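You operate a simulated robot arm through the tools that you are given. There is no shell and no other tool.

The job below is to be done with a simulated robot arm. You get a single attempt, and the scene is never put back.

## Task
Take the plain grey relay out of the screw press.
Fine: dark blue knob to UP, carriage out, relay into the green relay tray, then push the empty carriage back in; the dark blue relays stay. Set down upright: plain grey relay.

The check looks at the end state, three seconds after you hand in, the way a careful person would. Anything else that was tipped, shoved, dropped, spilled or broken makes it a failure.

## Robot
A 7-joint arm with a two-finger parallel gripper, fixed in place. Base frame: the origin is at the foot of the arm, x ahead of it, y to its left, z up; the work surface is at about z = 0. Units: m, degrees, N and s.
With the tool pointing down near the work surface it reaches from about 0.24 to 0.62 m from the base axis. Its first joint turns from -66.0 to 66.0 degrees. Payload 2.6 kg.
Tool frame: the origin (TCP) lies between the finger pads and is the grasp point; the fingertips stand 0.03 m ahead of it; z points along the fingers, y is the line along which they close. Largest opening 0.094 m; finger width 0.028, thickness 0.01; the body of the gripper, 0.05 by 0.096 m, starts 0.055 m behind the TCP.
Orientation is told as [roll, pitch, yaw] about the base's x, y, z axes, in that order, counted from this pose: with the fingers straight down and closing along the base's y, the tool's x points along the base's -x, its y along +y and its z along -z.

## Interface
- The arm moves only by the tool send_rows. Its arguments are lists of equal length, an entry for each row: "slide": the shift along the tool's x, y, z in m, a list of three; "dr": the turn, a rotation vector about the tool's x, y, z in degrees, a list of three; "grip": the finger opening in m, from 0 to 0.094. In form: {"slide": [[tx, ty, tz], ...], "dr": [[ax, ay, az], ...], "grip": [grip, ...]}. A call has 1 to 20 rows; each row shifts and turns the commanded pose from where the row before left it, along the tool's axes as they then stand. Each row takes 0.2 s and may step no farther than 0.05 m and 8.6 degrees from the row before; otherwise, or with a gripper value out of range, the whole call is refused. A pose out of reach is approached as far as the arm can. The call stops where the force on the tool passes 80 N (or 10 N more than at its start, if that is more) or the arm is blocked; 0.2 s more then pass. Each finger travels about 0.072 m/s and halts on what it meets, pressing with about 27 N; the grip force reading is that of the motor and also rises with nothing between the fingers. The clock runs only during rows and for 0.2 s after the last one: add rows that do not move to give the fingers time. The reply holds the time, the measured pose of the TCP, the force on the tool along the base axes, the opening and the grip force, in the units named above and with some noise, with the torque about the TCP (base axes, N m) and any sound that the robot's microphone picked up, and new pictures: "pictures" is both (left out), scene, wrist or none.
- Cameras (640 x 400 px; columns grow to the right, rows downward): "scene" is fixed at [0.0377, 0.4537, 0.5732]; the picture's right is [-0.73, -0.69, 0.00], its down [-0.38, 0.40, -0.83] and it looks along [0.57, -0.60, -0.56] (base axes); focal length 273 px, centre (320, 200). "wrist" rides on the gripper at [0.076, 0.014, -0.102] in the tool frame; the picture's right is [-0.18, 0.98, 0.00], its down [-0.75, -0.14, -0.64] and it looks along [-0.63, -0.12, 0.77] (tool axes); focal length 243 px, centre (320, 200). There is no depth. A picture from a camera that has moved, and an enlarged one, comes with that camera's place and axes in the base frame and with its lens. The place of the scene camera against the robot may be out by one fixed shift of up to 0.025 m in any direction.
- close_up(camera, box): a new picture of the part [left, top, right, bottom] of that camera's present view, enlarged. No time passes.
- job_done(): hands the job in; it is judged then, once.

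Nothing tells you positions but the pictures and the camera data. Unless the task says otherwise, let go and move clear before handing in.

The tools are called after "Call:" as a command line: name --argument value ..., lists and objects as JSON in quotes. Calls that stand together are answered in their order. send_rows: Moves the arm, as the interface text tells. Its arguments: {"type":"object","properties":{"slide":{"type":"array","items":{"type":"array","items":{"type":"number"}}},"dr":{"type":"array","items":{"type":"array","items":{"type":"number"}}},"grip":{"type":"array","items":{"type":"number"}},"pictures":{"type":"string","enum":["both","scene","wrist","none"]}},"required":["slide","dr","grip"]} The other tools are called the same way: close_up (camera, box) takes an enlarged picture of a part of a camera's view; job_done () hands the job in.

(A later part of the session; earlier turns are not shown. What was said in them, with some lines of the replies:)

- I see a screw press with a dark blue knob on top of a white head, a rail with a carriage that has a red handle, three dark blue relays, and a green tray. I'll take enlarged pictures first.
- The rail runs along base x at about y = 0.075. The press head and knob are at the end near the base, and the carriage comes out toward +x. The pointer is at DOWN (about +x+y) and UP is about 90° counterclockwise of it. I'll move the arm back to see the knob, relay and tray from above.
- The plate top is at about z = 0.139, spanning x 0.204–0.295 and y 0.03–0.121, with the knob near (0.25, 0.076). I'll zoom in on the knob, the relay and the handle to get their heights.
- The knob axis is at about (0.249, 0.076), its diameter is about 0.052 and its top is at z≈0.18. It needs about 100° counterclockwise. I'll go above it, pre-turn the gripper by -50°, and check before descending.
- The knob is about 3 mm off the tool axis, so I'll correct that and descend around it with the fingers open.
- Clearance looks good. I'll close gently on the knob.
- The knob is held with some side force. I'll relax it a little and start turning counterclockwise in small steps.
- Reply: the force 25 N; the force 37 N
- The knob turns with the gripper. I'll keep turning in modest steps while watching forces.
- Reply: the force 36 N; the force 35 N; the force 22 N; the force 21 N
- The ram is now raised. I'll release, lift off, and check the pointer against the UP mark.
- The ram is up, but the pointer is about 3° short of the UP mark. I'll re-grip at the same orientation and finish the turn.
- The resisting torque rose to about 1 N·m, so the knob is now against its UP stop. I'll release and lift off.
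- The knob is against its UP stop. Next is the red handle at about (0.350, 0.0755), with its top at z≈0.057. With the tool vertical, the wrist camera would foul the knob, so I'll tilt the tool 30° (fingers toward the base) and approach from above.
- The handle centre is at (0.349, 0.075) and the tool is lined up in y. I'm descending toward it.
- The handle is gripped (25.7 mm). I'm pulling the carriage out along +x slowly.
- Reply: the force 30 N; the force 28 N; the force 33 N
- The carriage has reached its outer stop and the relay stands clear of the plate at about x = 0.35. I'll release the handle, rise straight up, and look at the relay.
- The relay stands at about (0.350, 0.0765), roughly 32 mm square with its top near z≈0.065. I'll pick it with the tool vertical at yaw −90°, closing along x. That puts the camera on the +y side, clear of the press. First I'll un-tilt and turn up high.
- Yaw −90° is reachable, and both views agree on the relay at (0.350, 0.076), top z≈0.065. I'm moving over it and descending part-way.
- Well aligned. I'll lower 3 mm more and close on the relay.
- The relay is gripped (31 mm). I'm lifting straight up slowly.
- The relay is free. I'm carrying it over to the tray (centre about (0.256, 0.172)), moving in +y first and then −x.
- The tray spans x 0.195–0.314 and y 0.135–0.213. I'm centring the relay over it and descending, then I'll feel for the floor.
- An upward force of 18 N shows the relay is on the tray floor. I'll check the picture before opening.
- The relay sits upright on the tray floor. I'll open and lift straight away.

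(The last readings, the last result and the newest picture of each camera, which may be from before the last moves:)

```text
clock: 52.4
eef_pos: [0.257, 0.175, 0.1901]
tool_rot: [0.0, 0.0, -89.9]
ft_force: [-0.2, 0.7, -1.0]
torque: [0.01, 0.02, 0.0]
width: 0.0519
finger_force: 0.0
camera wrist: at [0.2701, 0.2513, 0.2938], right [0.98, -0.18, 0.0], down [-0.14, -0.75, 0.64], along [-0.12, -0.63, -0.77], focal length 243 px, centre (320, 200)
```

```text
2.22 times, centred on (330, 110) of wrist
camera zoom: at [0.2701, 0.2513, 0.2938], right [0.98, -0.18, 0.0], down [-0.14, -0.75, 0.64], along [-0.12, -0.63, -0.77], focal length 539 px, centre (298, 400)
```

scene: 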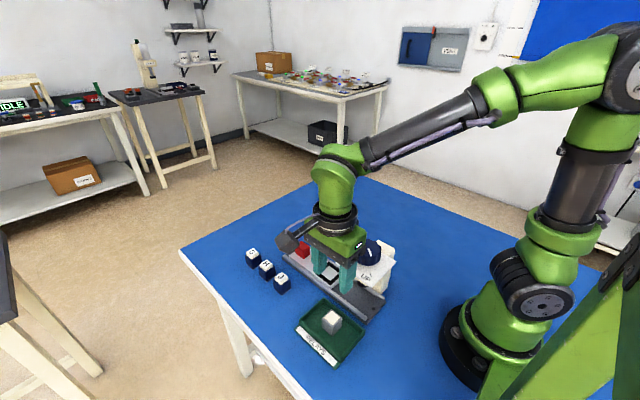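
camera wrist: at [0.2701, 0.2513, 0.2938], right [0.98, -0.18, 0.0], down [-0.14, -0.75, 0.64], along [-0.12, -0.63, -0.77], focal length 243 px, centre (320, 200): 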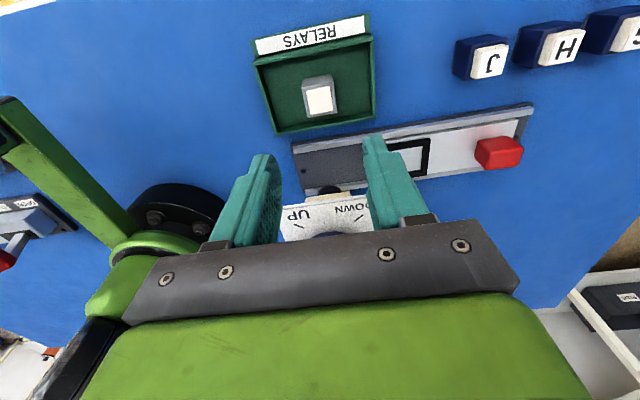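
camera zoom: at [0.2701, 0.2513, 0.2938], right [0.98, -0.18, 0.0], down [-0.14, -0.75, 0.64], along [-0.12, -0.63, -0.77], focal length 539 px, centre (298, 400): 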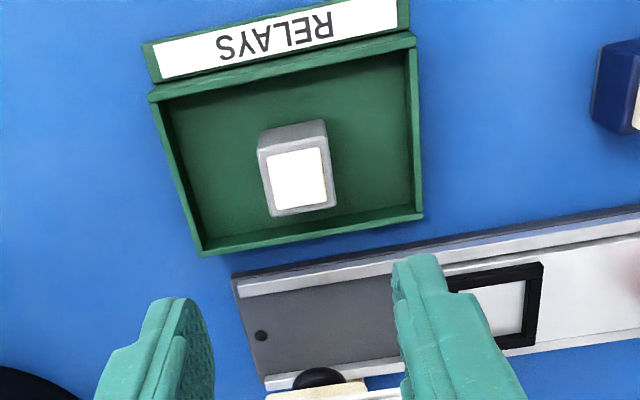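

The relay stands upright in the tray. Now I'll return to the handle (about x = 0.449) and push the carriage back in, using the same 30° tilt as before.

Call:
send_rows --slide '[[0, 0, -0.03], [0, 0, -0.03], [0, 0.04, 0], [0, 0.04, 0], [0, 0.04, 0], [0, 0.04, 0], [0, 0.043, 0], [-0.035, 0, 0], [-0.035, 0, 0], [-0.0295, 0, 0], [0, 0, 0]]' --dr '[[0, 0, 0], [0, 0, 0], [0, 0, 0], [0, 0, 0], [0, 0, 0], [0, 0, 0], [0, 0, 0], [0, 0, 0], [0, 0, 0], [0, 0, 0], [0, 0, 0]]' --grip '[0.06, 0.06, 0.06, 0.06, 0.06, 0.06, 0.06, 0.06, 0.06, 0.06, 0.06]' --pictures "none"

Call:
send_rows --slide '[[0, 0, 0], [0, 0, 0], [0, 0, 0], [0, 0, 0], [0, 0, 0], [0, 0, 0], [0, 0, 0], [0, 0, 0], [0, 0, 0], [0, 0, 0], [0, 0, 0], [0, 0, 0], [0, 0, 0], [0, 0, 0], [0, 0, 0], [0, 0, 0], [0, 0, 0]]' --dr '[[0, 0, -8], [0, 0, -8], [0, 0, -8], [0, 0, -8], [0, 0, -8], [0, 0, -8], [0, 0, -8], [0, 0, -8], [0, 0, -8], [0, 0, -8], [0, 0, -8], [0, 0, -2], [0, 7.5, 0], [0, 7.5, 0], [0, 7.5, 0], [0, 7.5, 0], [0, 0, 0]]' --grip '[0.06, 0.06, 0.06, 0.06, 0.06, 0.06, 0.06, 0.06, 0.06, 0.06, 0.06, 0.06, 0.06, 0.06, 0.06, 0.06, 0.06]' --pictures "both"

Call:
close_up --camera "wrist" --box '[220, 60, 440, 230]'

```text
clock: 54.8
eef_pos: [0.4598, 0.0757, 0.2518]
tool_rot: [0.1, 0.0, -89.9]
ft_force: [-0.1, -0.1, -0.4]
torque: [0.0, 0.02, 0.02]
width: 0.06
finger_force: 0.1
```

```text
clock: 58.4
eef_pos: [0.4605, 0.0762, 0.2501]
tool_rot: [0.0, 26.2, 0.1]
ft_force: [0.4, 0.0, -1.0]
torque: [0.0, 0.0, 0.02]
width: 0.06
finger_force: 0.0
out of reach, approached as far as the arm can: row 16
camera wrist: at [0.4372, 0.0905, 0.3768], right [0.16, 0.98, -0.08], down [0.96, -0.14, 0.24], along [0.23, -0.12, -0.97], focal length 243 px, centre (320, 200)
```

scene: 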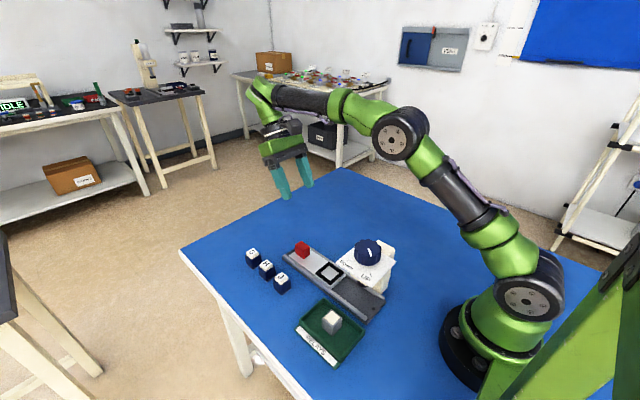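
wrist: 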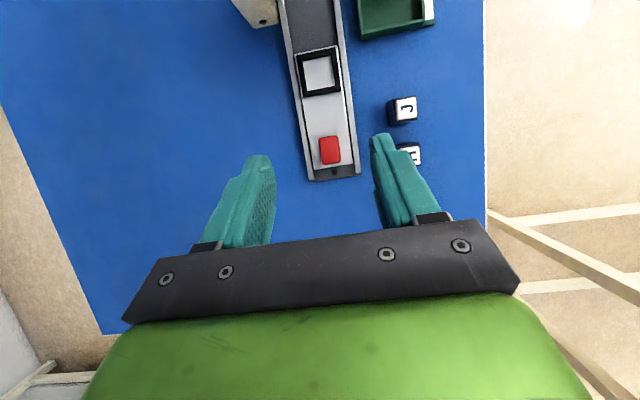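

```text
2.35 times, centred on (330, 145) of wrist
camera zoom: at [0.4372, 0.0905, 0.3768], right [0.16, 0.98, -0.08], down [0.96, -0.14, 0.24], along [0.23, -0.12, -0.97], focal length 571 px, centre (296, 329)
```

zoom: 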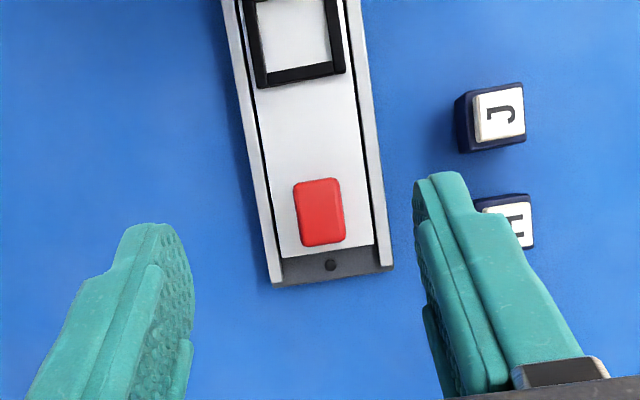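

The handle is at (0.4495, 0.0754). The tilt is clipped at 26° at this height, so I'll descend part-way and check that it recovers.

Call:
send_rows --slide '[[-0.015, 0, 0.026], [-0.015, 0, 0.026], [-0.02, 0, 0.0346], [-0.015, 0, 0.026], [0, 0, 0]]' --dr '[[0, 0, 0], [0, 0, 0], [0, 0, 0], [0, 0, 0], [0, 0, 0]]' --grip '[0.06, 0.06, 0.06, 0.06, 0.06]' --pictures "both"

Call:
close_up --camera "wrist" --box '[220, 60, 440, 230]'

```text
clock: 59.6
eef_pos: [0.4695, 0.0746, 0.1197]
tool_rot: [0.0, 26.2, 0.1]
ft_force: [0.1, -0.2, -0.6]
torque: [-0.03, -0.02, -0.02]
width: 0.0601
finger_force: 0.1
camera wrist: at [0.4456, 0.0893, 0.2468], right [0.17, 0.98, -0.08], down [0.96, -0.14, 0.24], along [0.23, -0.12, -0.97], focal length 243 px, centre (320, 200)
```

scene: 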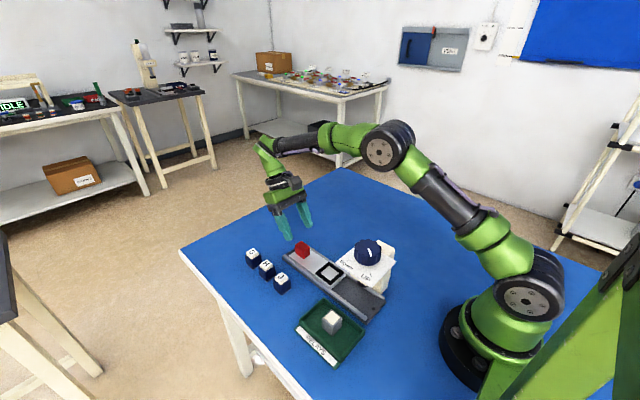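
wrist: 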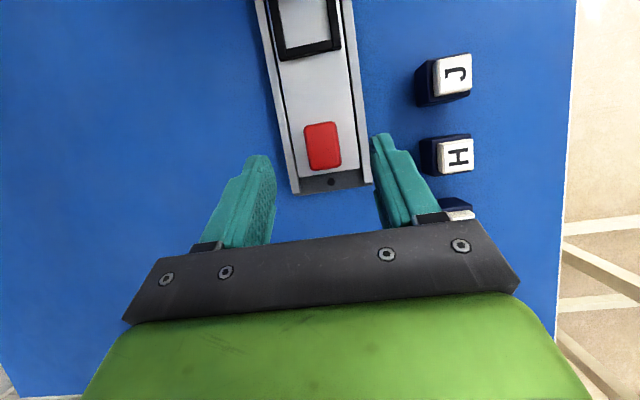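

```text
2.35 times, centred on (330, 145) of wrist
camera zoom: at [0.4456, 0.0893, 0.2468], right [0.17, 0.98, -0.08], down [0.96, -0.14, 0.24], along [0.23, -0.12, -0.97], focal length 571 px, centre (296, 329)
```

zoom: 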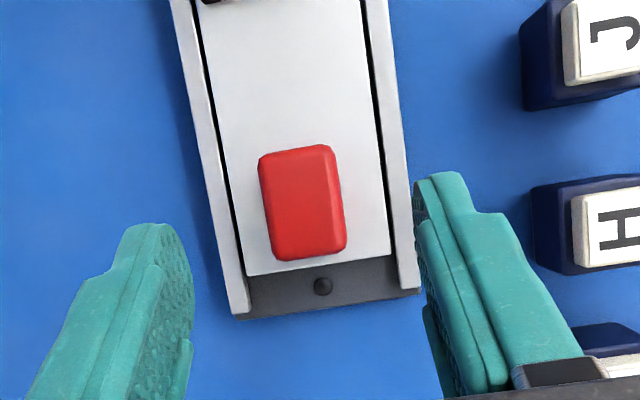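

The tilt stays at 26°, which is still fine. I'm adjusting x and descending around the handle, then gripping it.

Call:
send_rows --slide '[[-0.0012, 0.0003, 0.0217], [-0.0088, 0, 0.0179], [-0.006, 0, 0.0123], [0, 0, 0], [0, 0, 0], [0, 0, 0], [0, 0, 0]]' --dr '[[0, 0, 0], [0, 0, 0], [0, 0, 0], [0, 0, 0], [0, 0, 0], [0, 0, 0], [0, 0, 0]]' --grip '[0.06, 0.06, 0.06, 0.06, 0.035, 0.015, 0.015]' --pictures "both"

Call:
close_up --camera "scene" --box '[250, 190, 370, 290]'

```text
clock: 61.2
eef_pos: [0.4606, 0.0756, 0.0678]
tool_rot: [0.0, 26.2, 0.0]
ft_force: [-2.8, -1.7, -1.1]
torque: [-0.02, -0.68, -0.16]
width: 0.0257
finger_force: 44.9
camera wrist: at [0.4369, 0.0891, 0.1936], right [0.16, 0.98, -0.08], down [0.96, -0.14, 0.24], along [0.23, -0.12, -0.97], focal length 243 px, centre (320, 200)
```

scene: 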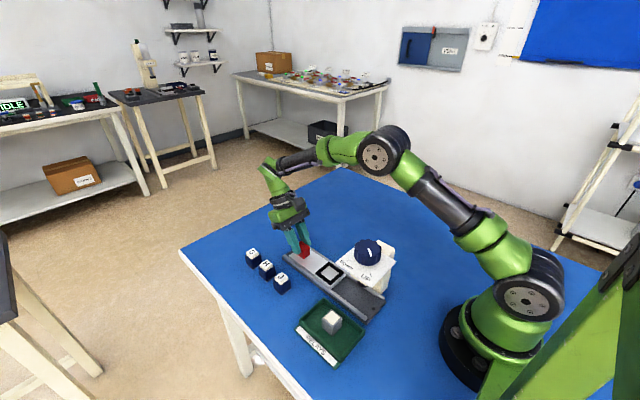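
wrist: 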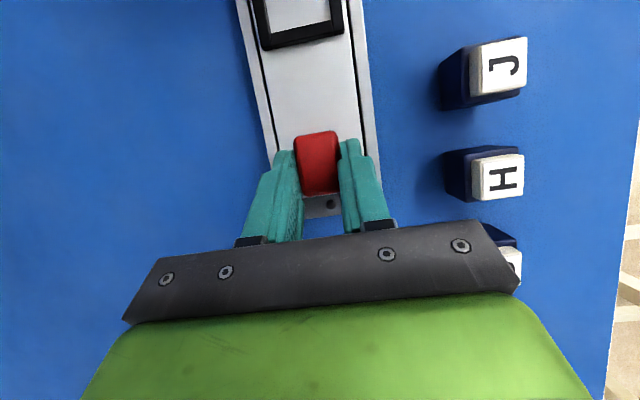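

```text
4.00 times, centred on (310, 240) of scene
camera zoom: at [0.0377, 0.4537, 0.5732], right [-0.73, -0.69, 0.0], down [-0.38, 0.4, -0.83], along [0.57, -0.6, -0.56], focal length 1092 px, centre (360, 40)
```

zoom: 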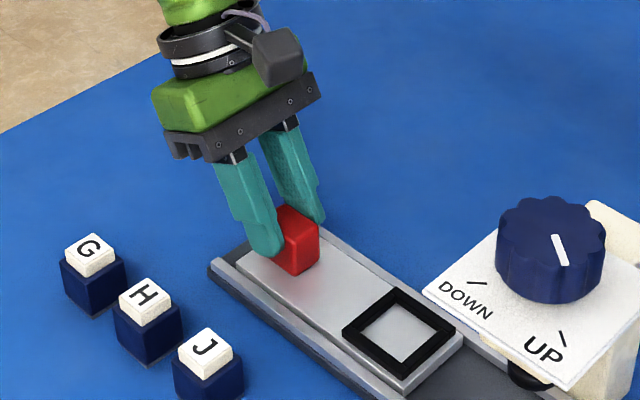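

Gripped. I'm pushing the carriage back in along −x.

Call:
send_rows --slide '[[0.00269, 0, 0.00132], [0.00449, 0, 0.00221], [0.00538, 0, 0.00265], [0.00538, 0, 0.00265], [0.00538, 0, 0.00265], [0.00538, 0, 0.00265], [0.00538, 0, 0.00265], [0, 0, 0]]' --dr '[[0, 0, 0], [0, 0, 0], [0, 0, 0], [0, 0, 0], [0, 0, 0], [0, 0, 0], [0, 0, 0], [0, 0, 0]]' --grip '[0.015, 0.015, 0.015, 0.015, 0.015, 0.015, 0.015, 0.015]' --pictures "none"

```text
clock: 63.0
eef_pos: [0.4237, 0.0742, 0.0665]
tool_rot: [-0.2, 26.2, -0.1]
ft_force: [0.9, -13.4, -19.8]
torque: [-0.03, -1.11, -0.4]
width: 0.0259
finger_force: 46.0
```

Call:
send_rows --slide '[[-0.0003, -0.0003, 0.0005], [0.00449, 0, 0.00221], [0.00538, 0, 0.00265], [0.00538, 0, 0.00265], [0.00538, 0, 0.00265], [0.00538, 0, 0.00265], [0.00538, 0, 0.00265], [0.00269, 0, 0.00132], [0, 0, 0]]' --dr '[[0, 0, 0], [0, 0, 0], [0, 0, 0], [0, 0, 0], [0, 0, 0], [0, 0, 0], [0, 0, 0], [0, 0, 0], [0, 0, 0]]' --grip '[0.015, 0.015, 0.015, 0.015, 0.015, 0.015, 0.015, 0.015, 0.015]' --pictures "both"

Call:
close_up --camera "scene" --box '[270, 200, 400, 320]'

```text
clock: 65.0
eef_pos: [0.3843, 0.0759, 0.0671]
tool_rot: [-0.2, 26.3, 0.0]
ft_force: [0.1, -16.6, -16.9]
torque: [-0.09, 0.78, -0.11]
width: 0.0259
finger_force: 45.2
camera wrist: at [0.3603, 0.0893, 0.1937], right [0.16, 0.98, -0.08], down [0.96, -0.14, 0.24], along [0.23, -0.12, -0.97], focal length 243 px, centre (320, 200)
```

scene: 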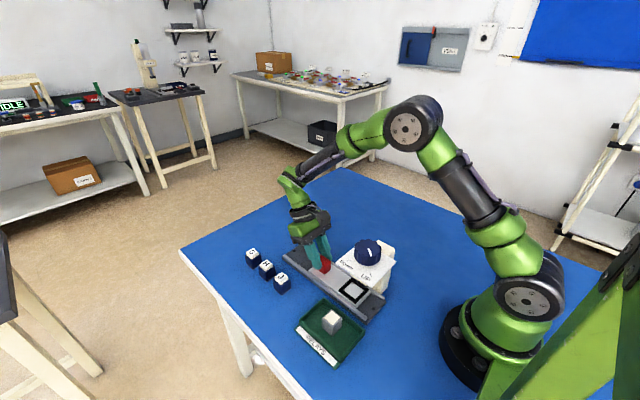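
wrist: 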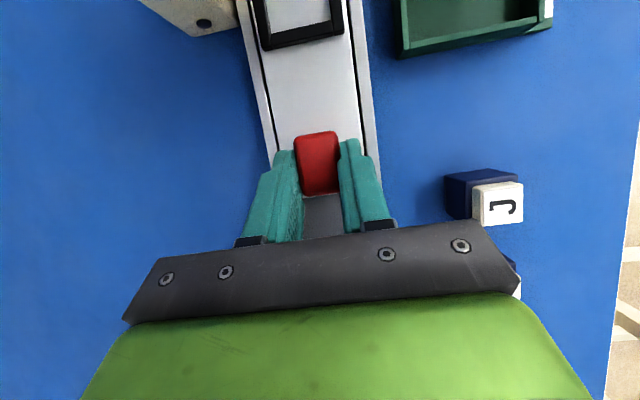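

```text
3.33 times, centred on (335, 260) of scene
camera zoom: at [0.0378, 0.4537, 0.5731], right [-0.73, -0.69, 0.0], down [-0.38, 0.4, -0.83], along [0.57, -0.6, -0.56], focal length 910 px, centre (270, 0)
```

zoom: 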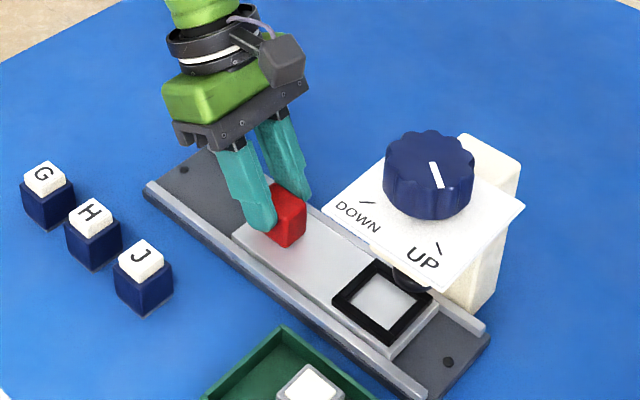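

About 23 mm remains. I'm pushing gently to the inner stop.

Call:
send_rows --slide '[[-0.0002, -0.0004, 0.0004], [0.00359, 0, 0.00177], [0.00359, 0, 0.00177], [0.00359, 0, 0.00177], [0.00359, 0, 0.00177], [0, 0, 0]]' --dr '[[0, 0, 0], [0, 0, 0], [0, 0, 0], [0, 0, 0], [0, 0, 0], [0, 0, 0]]' --grip '[0.015, 0.015, 0.015, 0.015, 0.015, 0.015]' --pictures "none"

Call:
send_rows --slide '[[0.0018, 0, 0.00088], [0.0018, 0, 0.00088], [0.0018, 0, 0.00088], [0, 0, 0]]' --dr '[[0, 0, 0], [0, 0, 0], [0, 0, 0], [0, 0, 0]]' --grip '[0.015, 0.015, 0.015, 0.015]' --pictures "wrist"

```text
clock: 66.4
eef_pos: [0.3688, 0.0751, 0.0681]
tool_rot: [0.0, 26.1, 0.0]
ft_force: [0.3, -10.8, -5.5]
torque: [-0.48, -0.13, -0.26]
width: 0.0258
finger_force: 45.2
```

```text
clock: 67.4
eef_pos: [0.3641, 0.074, 0.0678]
tool_rot: [0.0, 26.2, -0.1]
ft_force: [-0.8, -11.4, -2.5]
torque: [-0.03, -1.3, -0.33]
width: 0.0257
finger_force: 44.9
camera wrist: at [0.339, 0.0891, 0.1938], right [0.16, 0.98, -0.08], down [0.96, -0.14, 0.24], along [0.23, -0.12, -0.97], focal length 243 px, centre (320, 200)
```

wrist: 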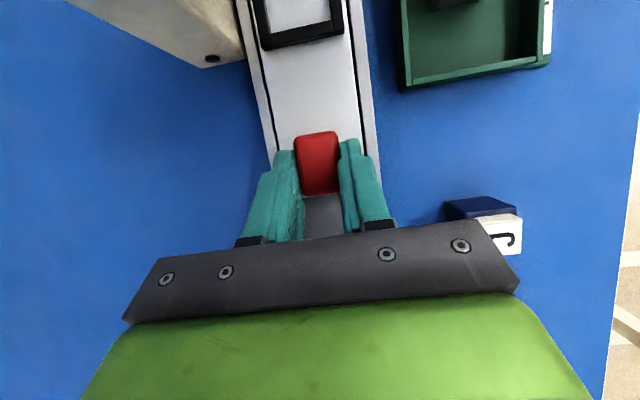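

Call:
send_rows --slide '[[0.0018, -0.0002, 0.00088], [0.0018, 0, 0.00088], [0, 0, 0]]' --dr '[[0, 0, 0], [0, 0, 0], [0, 0, 0]]' --grip '[0.015, 0.015, 0.015]' --pictures "none"

Call:
send_rows --slide '[[0.0018, 0, 0.00088], [0.0018, 0, 0.00088], [0, 0, 0]]' --dr '[[0, 0, 0], [0, 0, 0], [0, 0, 0]]' --grip '[0.015, 0.015, 0.015]' --pictures "both"

Call:
close_up --camera "scene" --box '[270, 200, 400, 320]'

```text
clock: 68.2
eef_pos: [0.3599, 0.075, 0.0671]
tool_rot: [0.0, 26.0, 0.0]
ft_force: [16.3, -13.6, 5.6]
torque: [-0.18, 0.88, -0.07]
width: 0.0257
finger_force: 45.6
```

```text
clock: 69.0
eef_pos: [0.3576, 0.0751, 0.068]
tool_rot: [-0.1, 25.6, 0.2]
ft_force: [29.4, -10.4, -2.1]
torque: [-0.12, -0.45, -0.92]
width: 0.0258
finger_force: 45.0
camera wrist: at [0.3328, 0.089, 0.1937], right [0.16, 0.98, -0.08], down [0.96, -0.14, 0.25], along [0.24, -0.12, -0.96], focal length 243 px, centre (320, 200)
```

scene: 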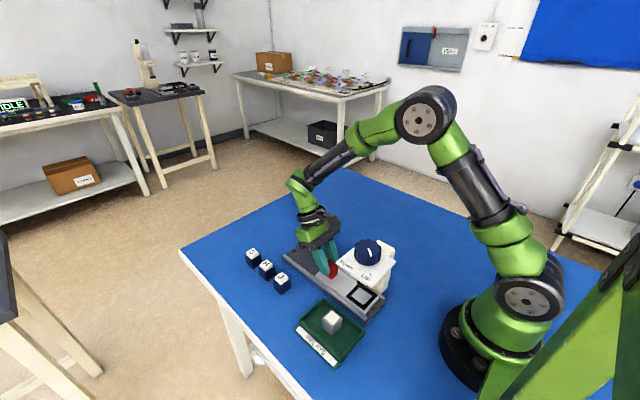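
wrist: 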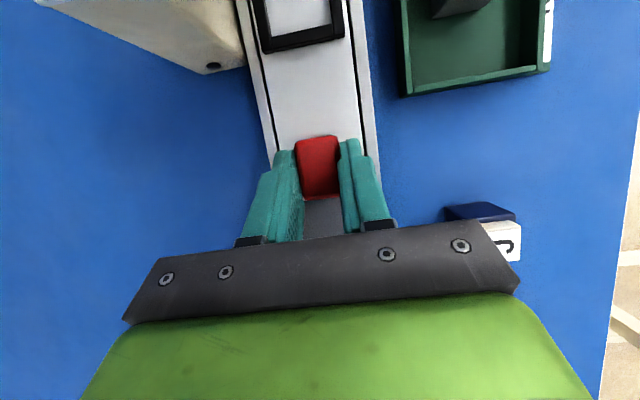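

```text
3.33 times, centred on (335, 260) of scene
camera zoom: at [0.0377, 0.4537, 0.5732], right [-0.73, -0.69, 0.0], down [-0.38, 0.4, -0.83], along [0.57, -0.6, -0.56], focal length 910 px, centre (270, 0)
```

zoom: 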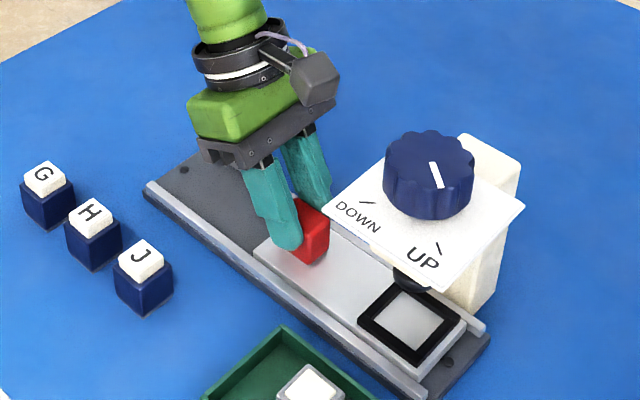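

The +29 N reaction shows the carriage is at its inner stop. I'll unload slightly, release, and rise clear.

Call:
send_rows --slide '[[-0.0009, 0, -0.0004], [0, 0, 0], [0, 0, 0], [0, 0, 0], [-0.0, 0, 0], [0.0088, 0, -0.0179], [0.0177, 0, -0.0359], [0.0177, 0, -0.0359], [0.0177, 0, -0.0359], [0, 0, 0]]' --dr '[[0, 0, 0], [0, 0, 0], [0, 0, 0], [0, 0, 0], [0, 0, 0], [0, 0, 0], [0, 0, 0], [0, 0, 0], [0, 0, 0], [0, 0, 0]]' --grip '[0.015, 0.03, 0.05, 0.06, 0.06, 0.06, 0.06, 0.06, 0.06, 0.06]' --pictures "both"

Call:
close_up --camera "scene" --box '[240, 220, 400, 370]'

Call:
close_up --camera "wrist" --box '[220, 0, 460, 200]'

```text
clock: 71.2
eef_pos: [0.3558, 0.0751, 0.2087]
tool_rot: [0.0, 26.2, 0.2]
ft_force: [-1.3, 0.1, 0.9]
torque: [0.0, -0.01, 0.02]
width: 0.06
finger_force: 0.1
camera wrist: at [0.3322, 0.0894, 0.3342], right [0.16, 0.98, -0.08], down [0.96, -0.14, 0.24], along [0.23, -0.12, -0.97], focal length 243 px, centre (320, 200)
```

scene: 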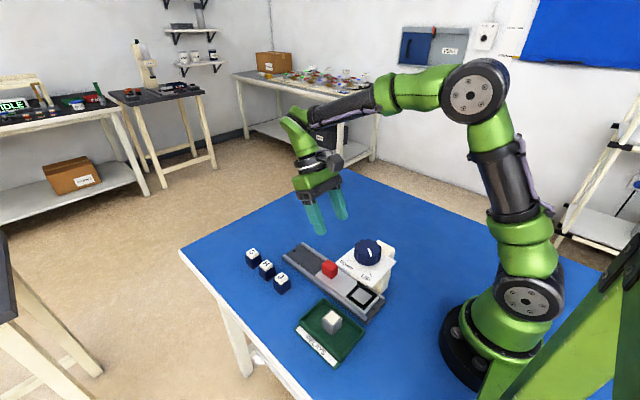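
wrist: 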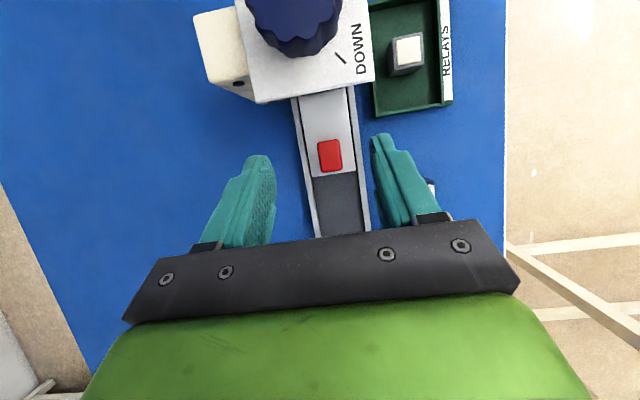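

```text
2.67 times, centred on (320, 295) of scene
camera zoom: at [0.0377, 0.4537, 0.5732], right [-0.73, -0.69, 0.0], down [-0.38, 0.4, -0.83], along [0.57, -0.6, -0.56], focal length 728 px, centre (320, -53)
```

zoom: 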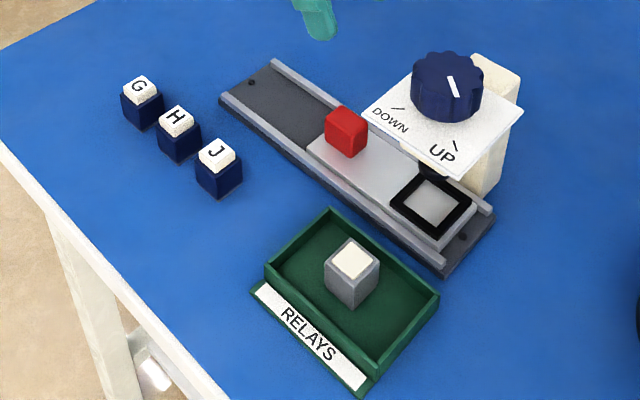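

```text
2.00 times, centred on (340, 100) of wrist
camera zoom: at [0.3322, 0.0894, 0.3342], right [0.16, 0.98, -0.08], down [0.96, -0.14, 0.24], along [0.23, -0.12, -0.97], focal length 485 px, centre (280, 400)
```

zoom: 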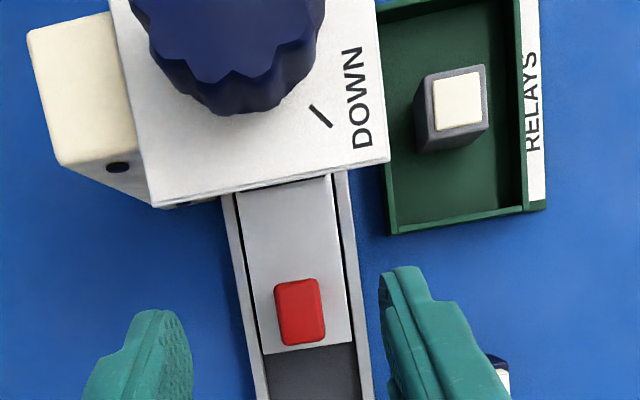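

Everything looks in place. I'll compare with the very first close-up to confirm the carriage is fully home and the blue relays haven't moved.

Call:
close_up --camera "scene" --box '[230, 220, 430, 345]'

Call:
close_up --camera "scene" --box '[285, 235, 349, 285]'

Call:
close_up --camera "scene" --box '[340, 230, 404, 270]'

```text
3.20 times, centred on (330, 282) of scene
camera zoom: at [0.0377, 0.4537, 0.5732], right [-0.73, -0.69, 0.0], down [-0.38, 0.4, -0.83], along [0.57, -0.6, -0.56], focal length 874 px, centre (288, -64)
```

zoom: 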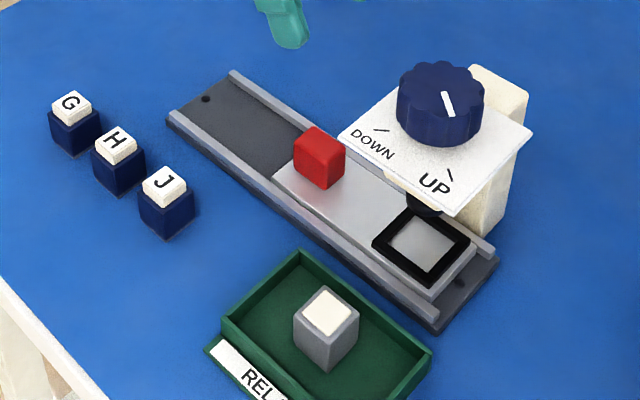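

```text
8.00 times, centred on (317, 260) of scene
camera zoom: at [0.0377, 0.4537, 0.5732], right [-0.73, -0.69, 0.0], down [-0.38, 0.4, -0.83], along [0.57, -0.6, -0.56], focal length 2185 px, centre (344, -280)
```

zoom: 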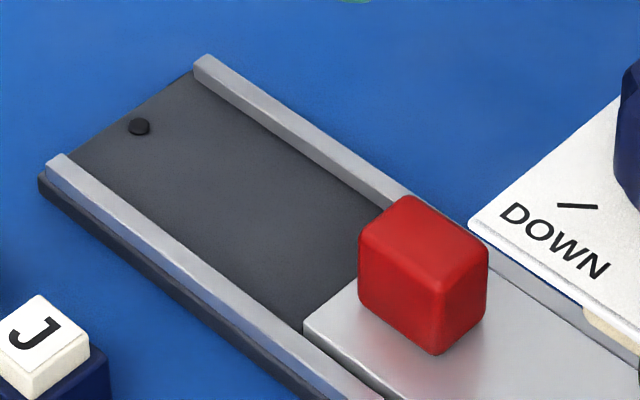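

```text
10.00 times, centred on (372, 250) of scene
camera zoom: at [0.0377, 0.4537, 0.5732], right [-0.73, -0.69, 0.0], down [-0.38, 0.4, -0.83], along [0.57, -0.6, -0.56], focal length 2731 px, centre (-200, -300)
```

zoom: 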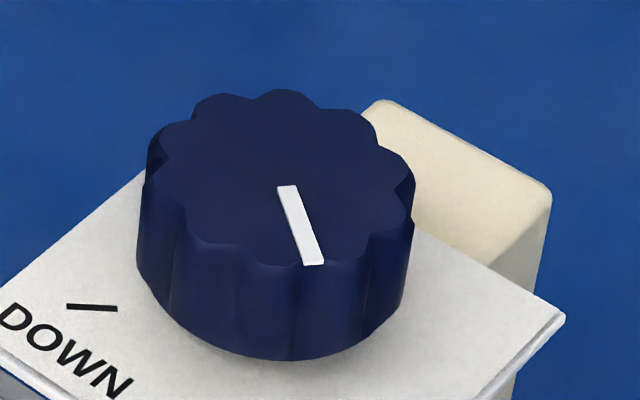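

The carriage is back exactly where it started and is empty, and the knob is at its UP stop. The grey relay stands upright in the tray, the dark blue relays haven't moved, and the arm is clear. Handing in.

Call:
job_done

```text
The job is handed in.
```

The plain grey relay is out of the press and standing upright in the green relay tray, and the job is handed in.

- **Knob:** it is turned to UP and sits against its stop.
- **Carriage:** it is empty and pushed back in to its inner stop. Close-ups show the handle in the same place as at the start.
- **Dark blue relays:** G, H and J are where they were at the start.
- **Arm:** it has let go and is clear of everything.

The final close-ups showed nothing tipped or shifted.
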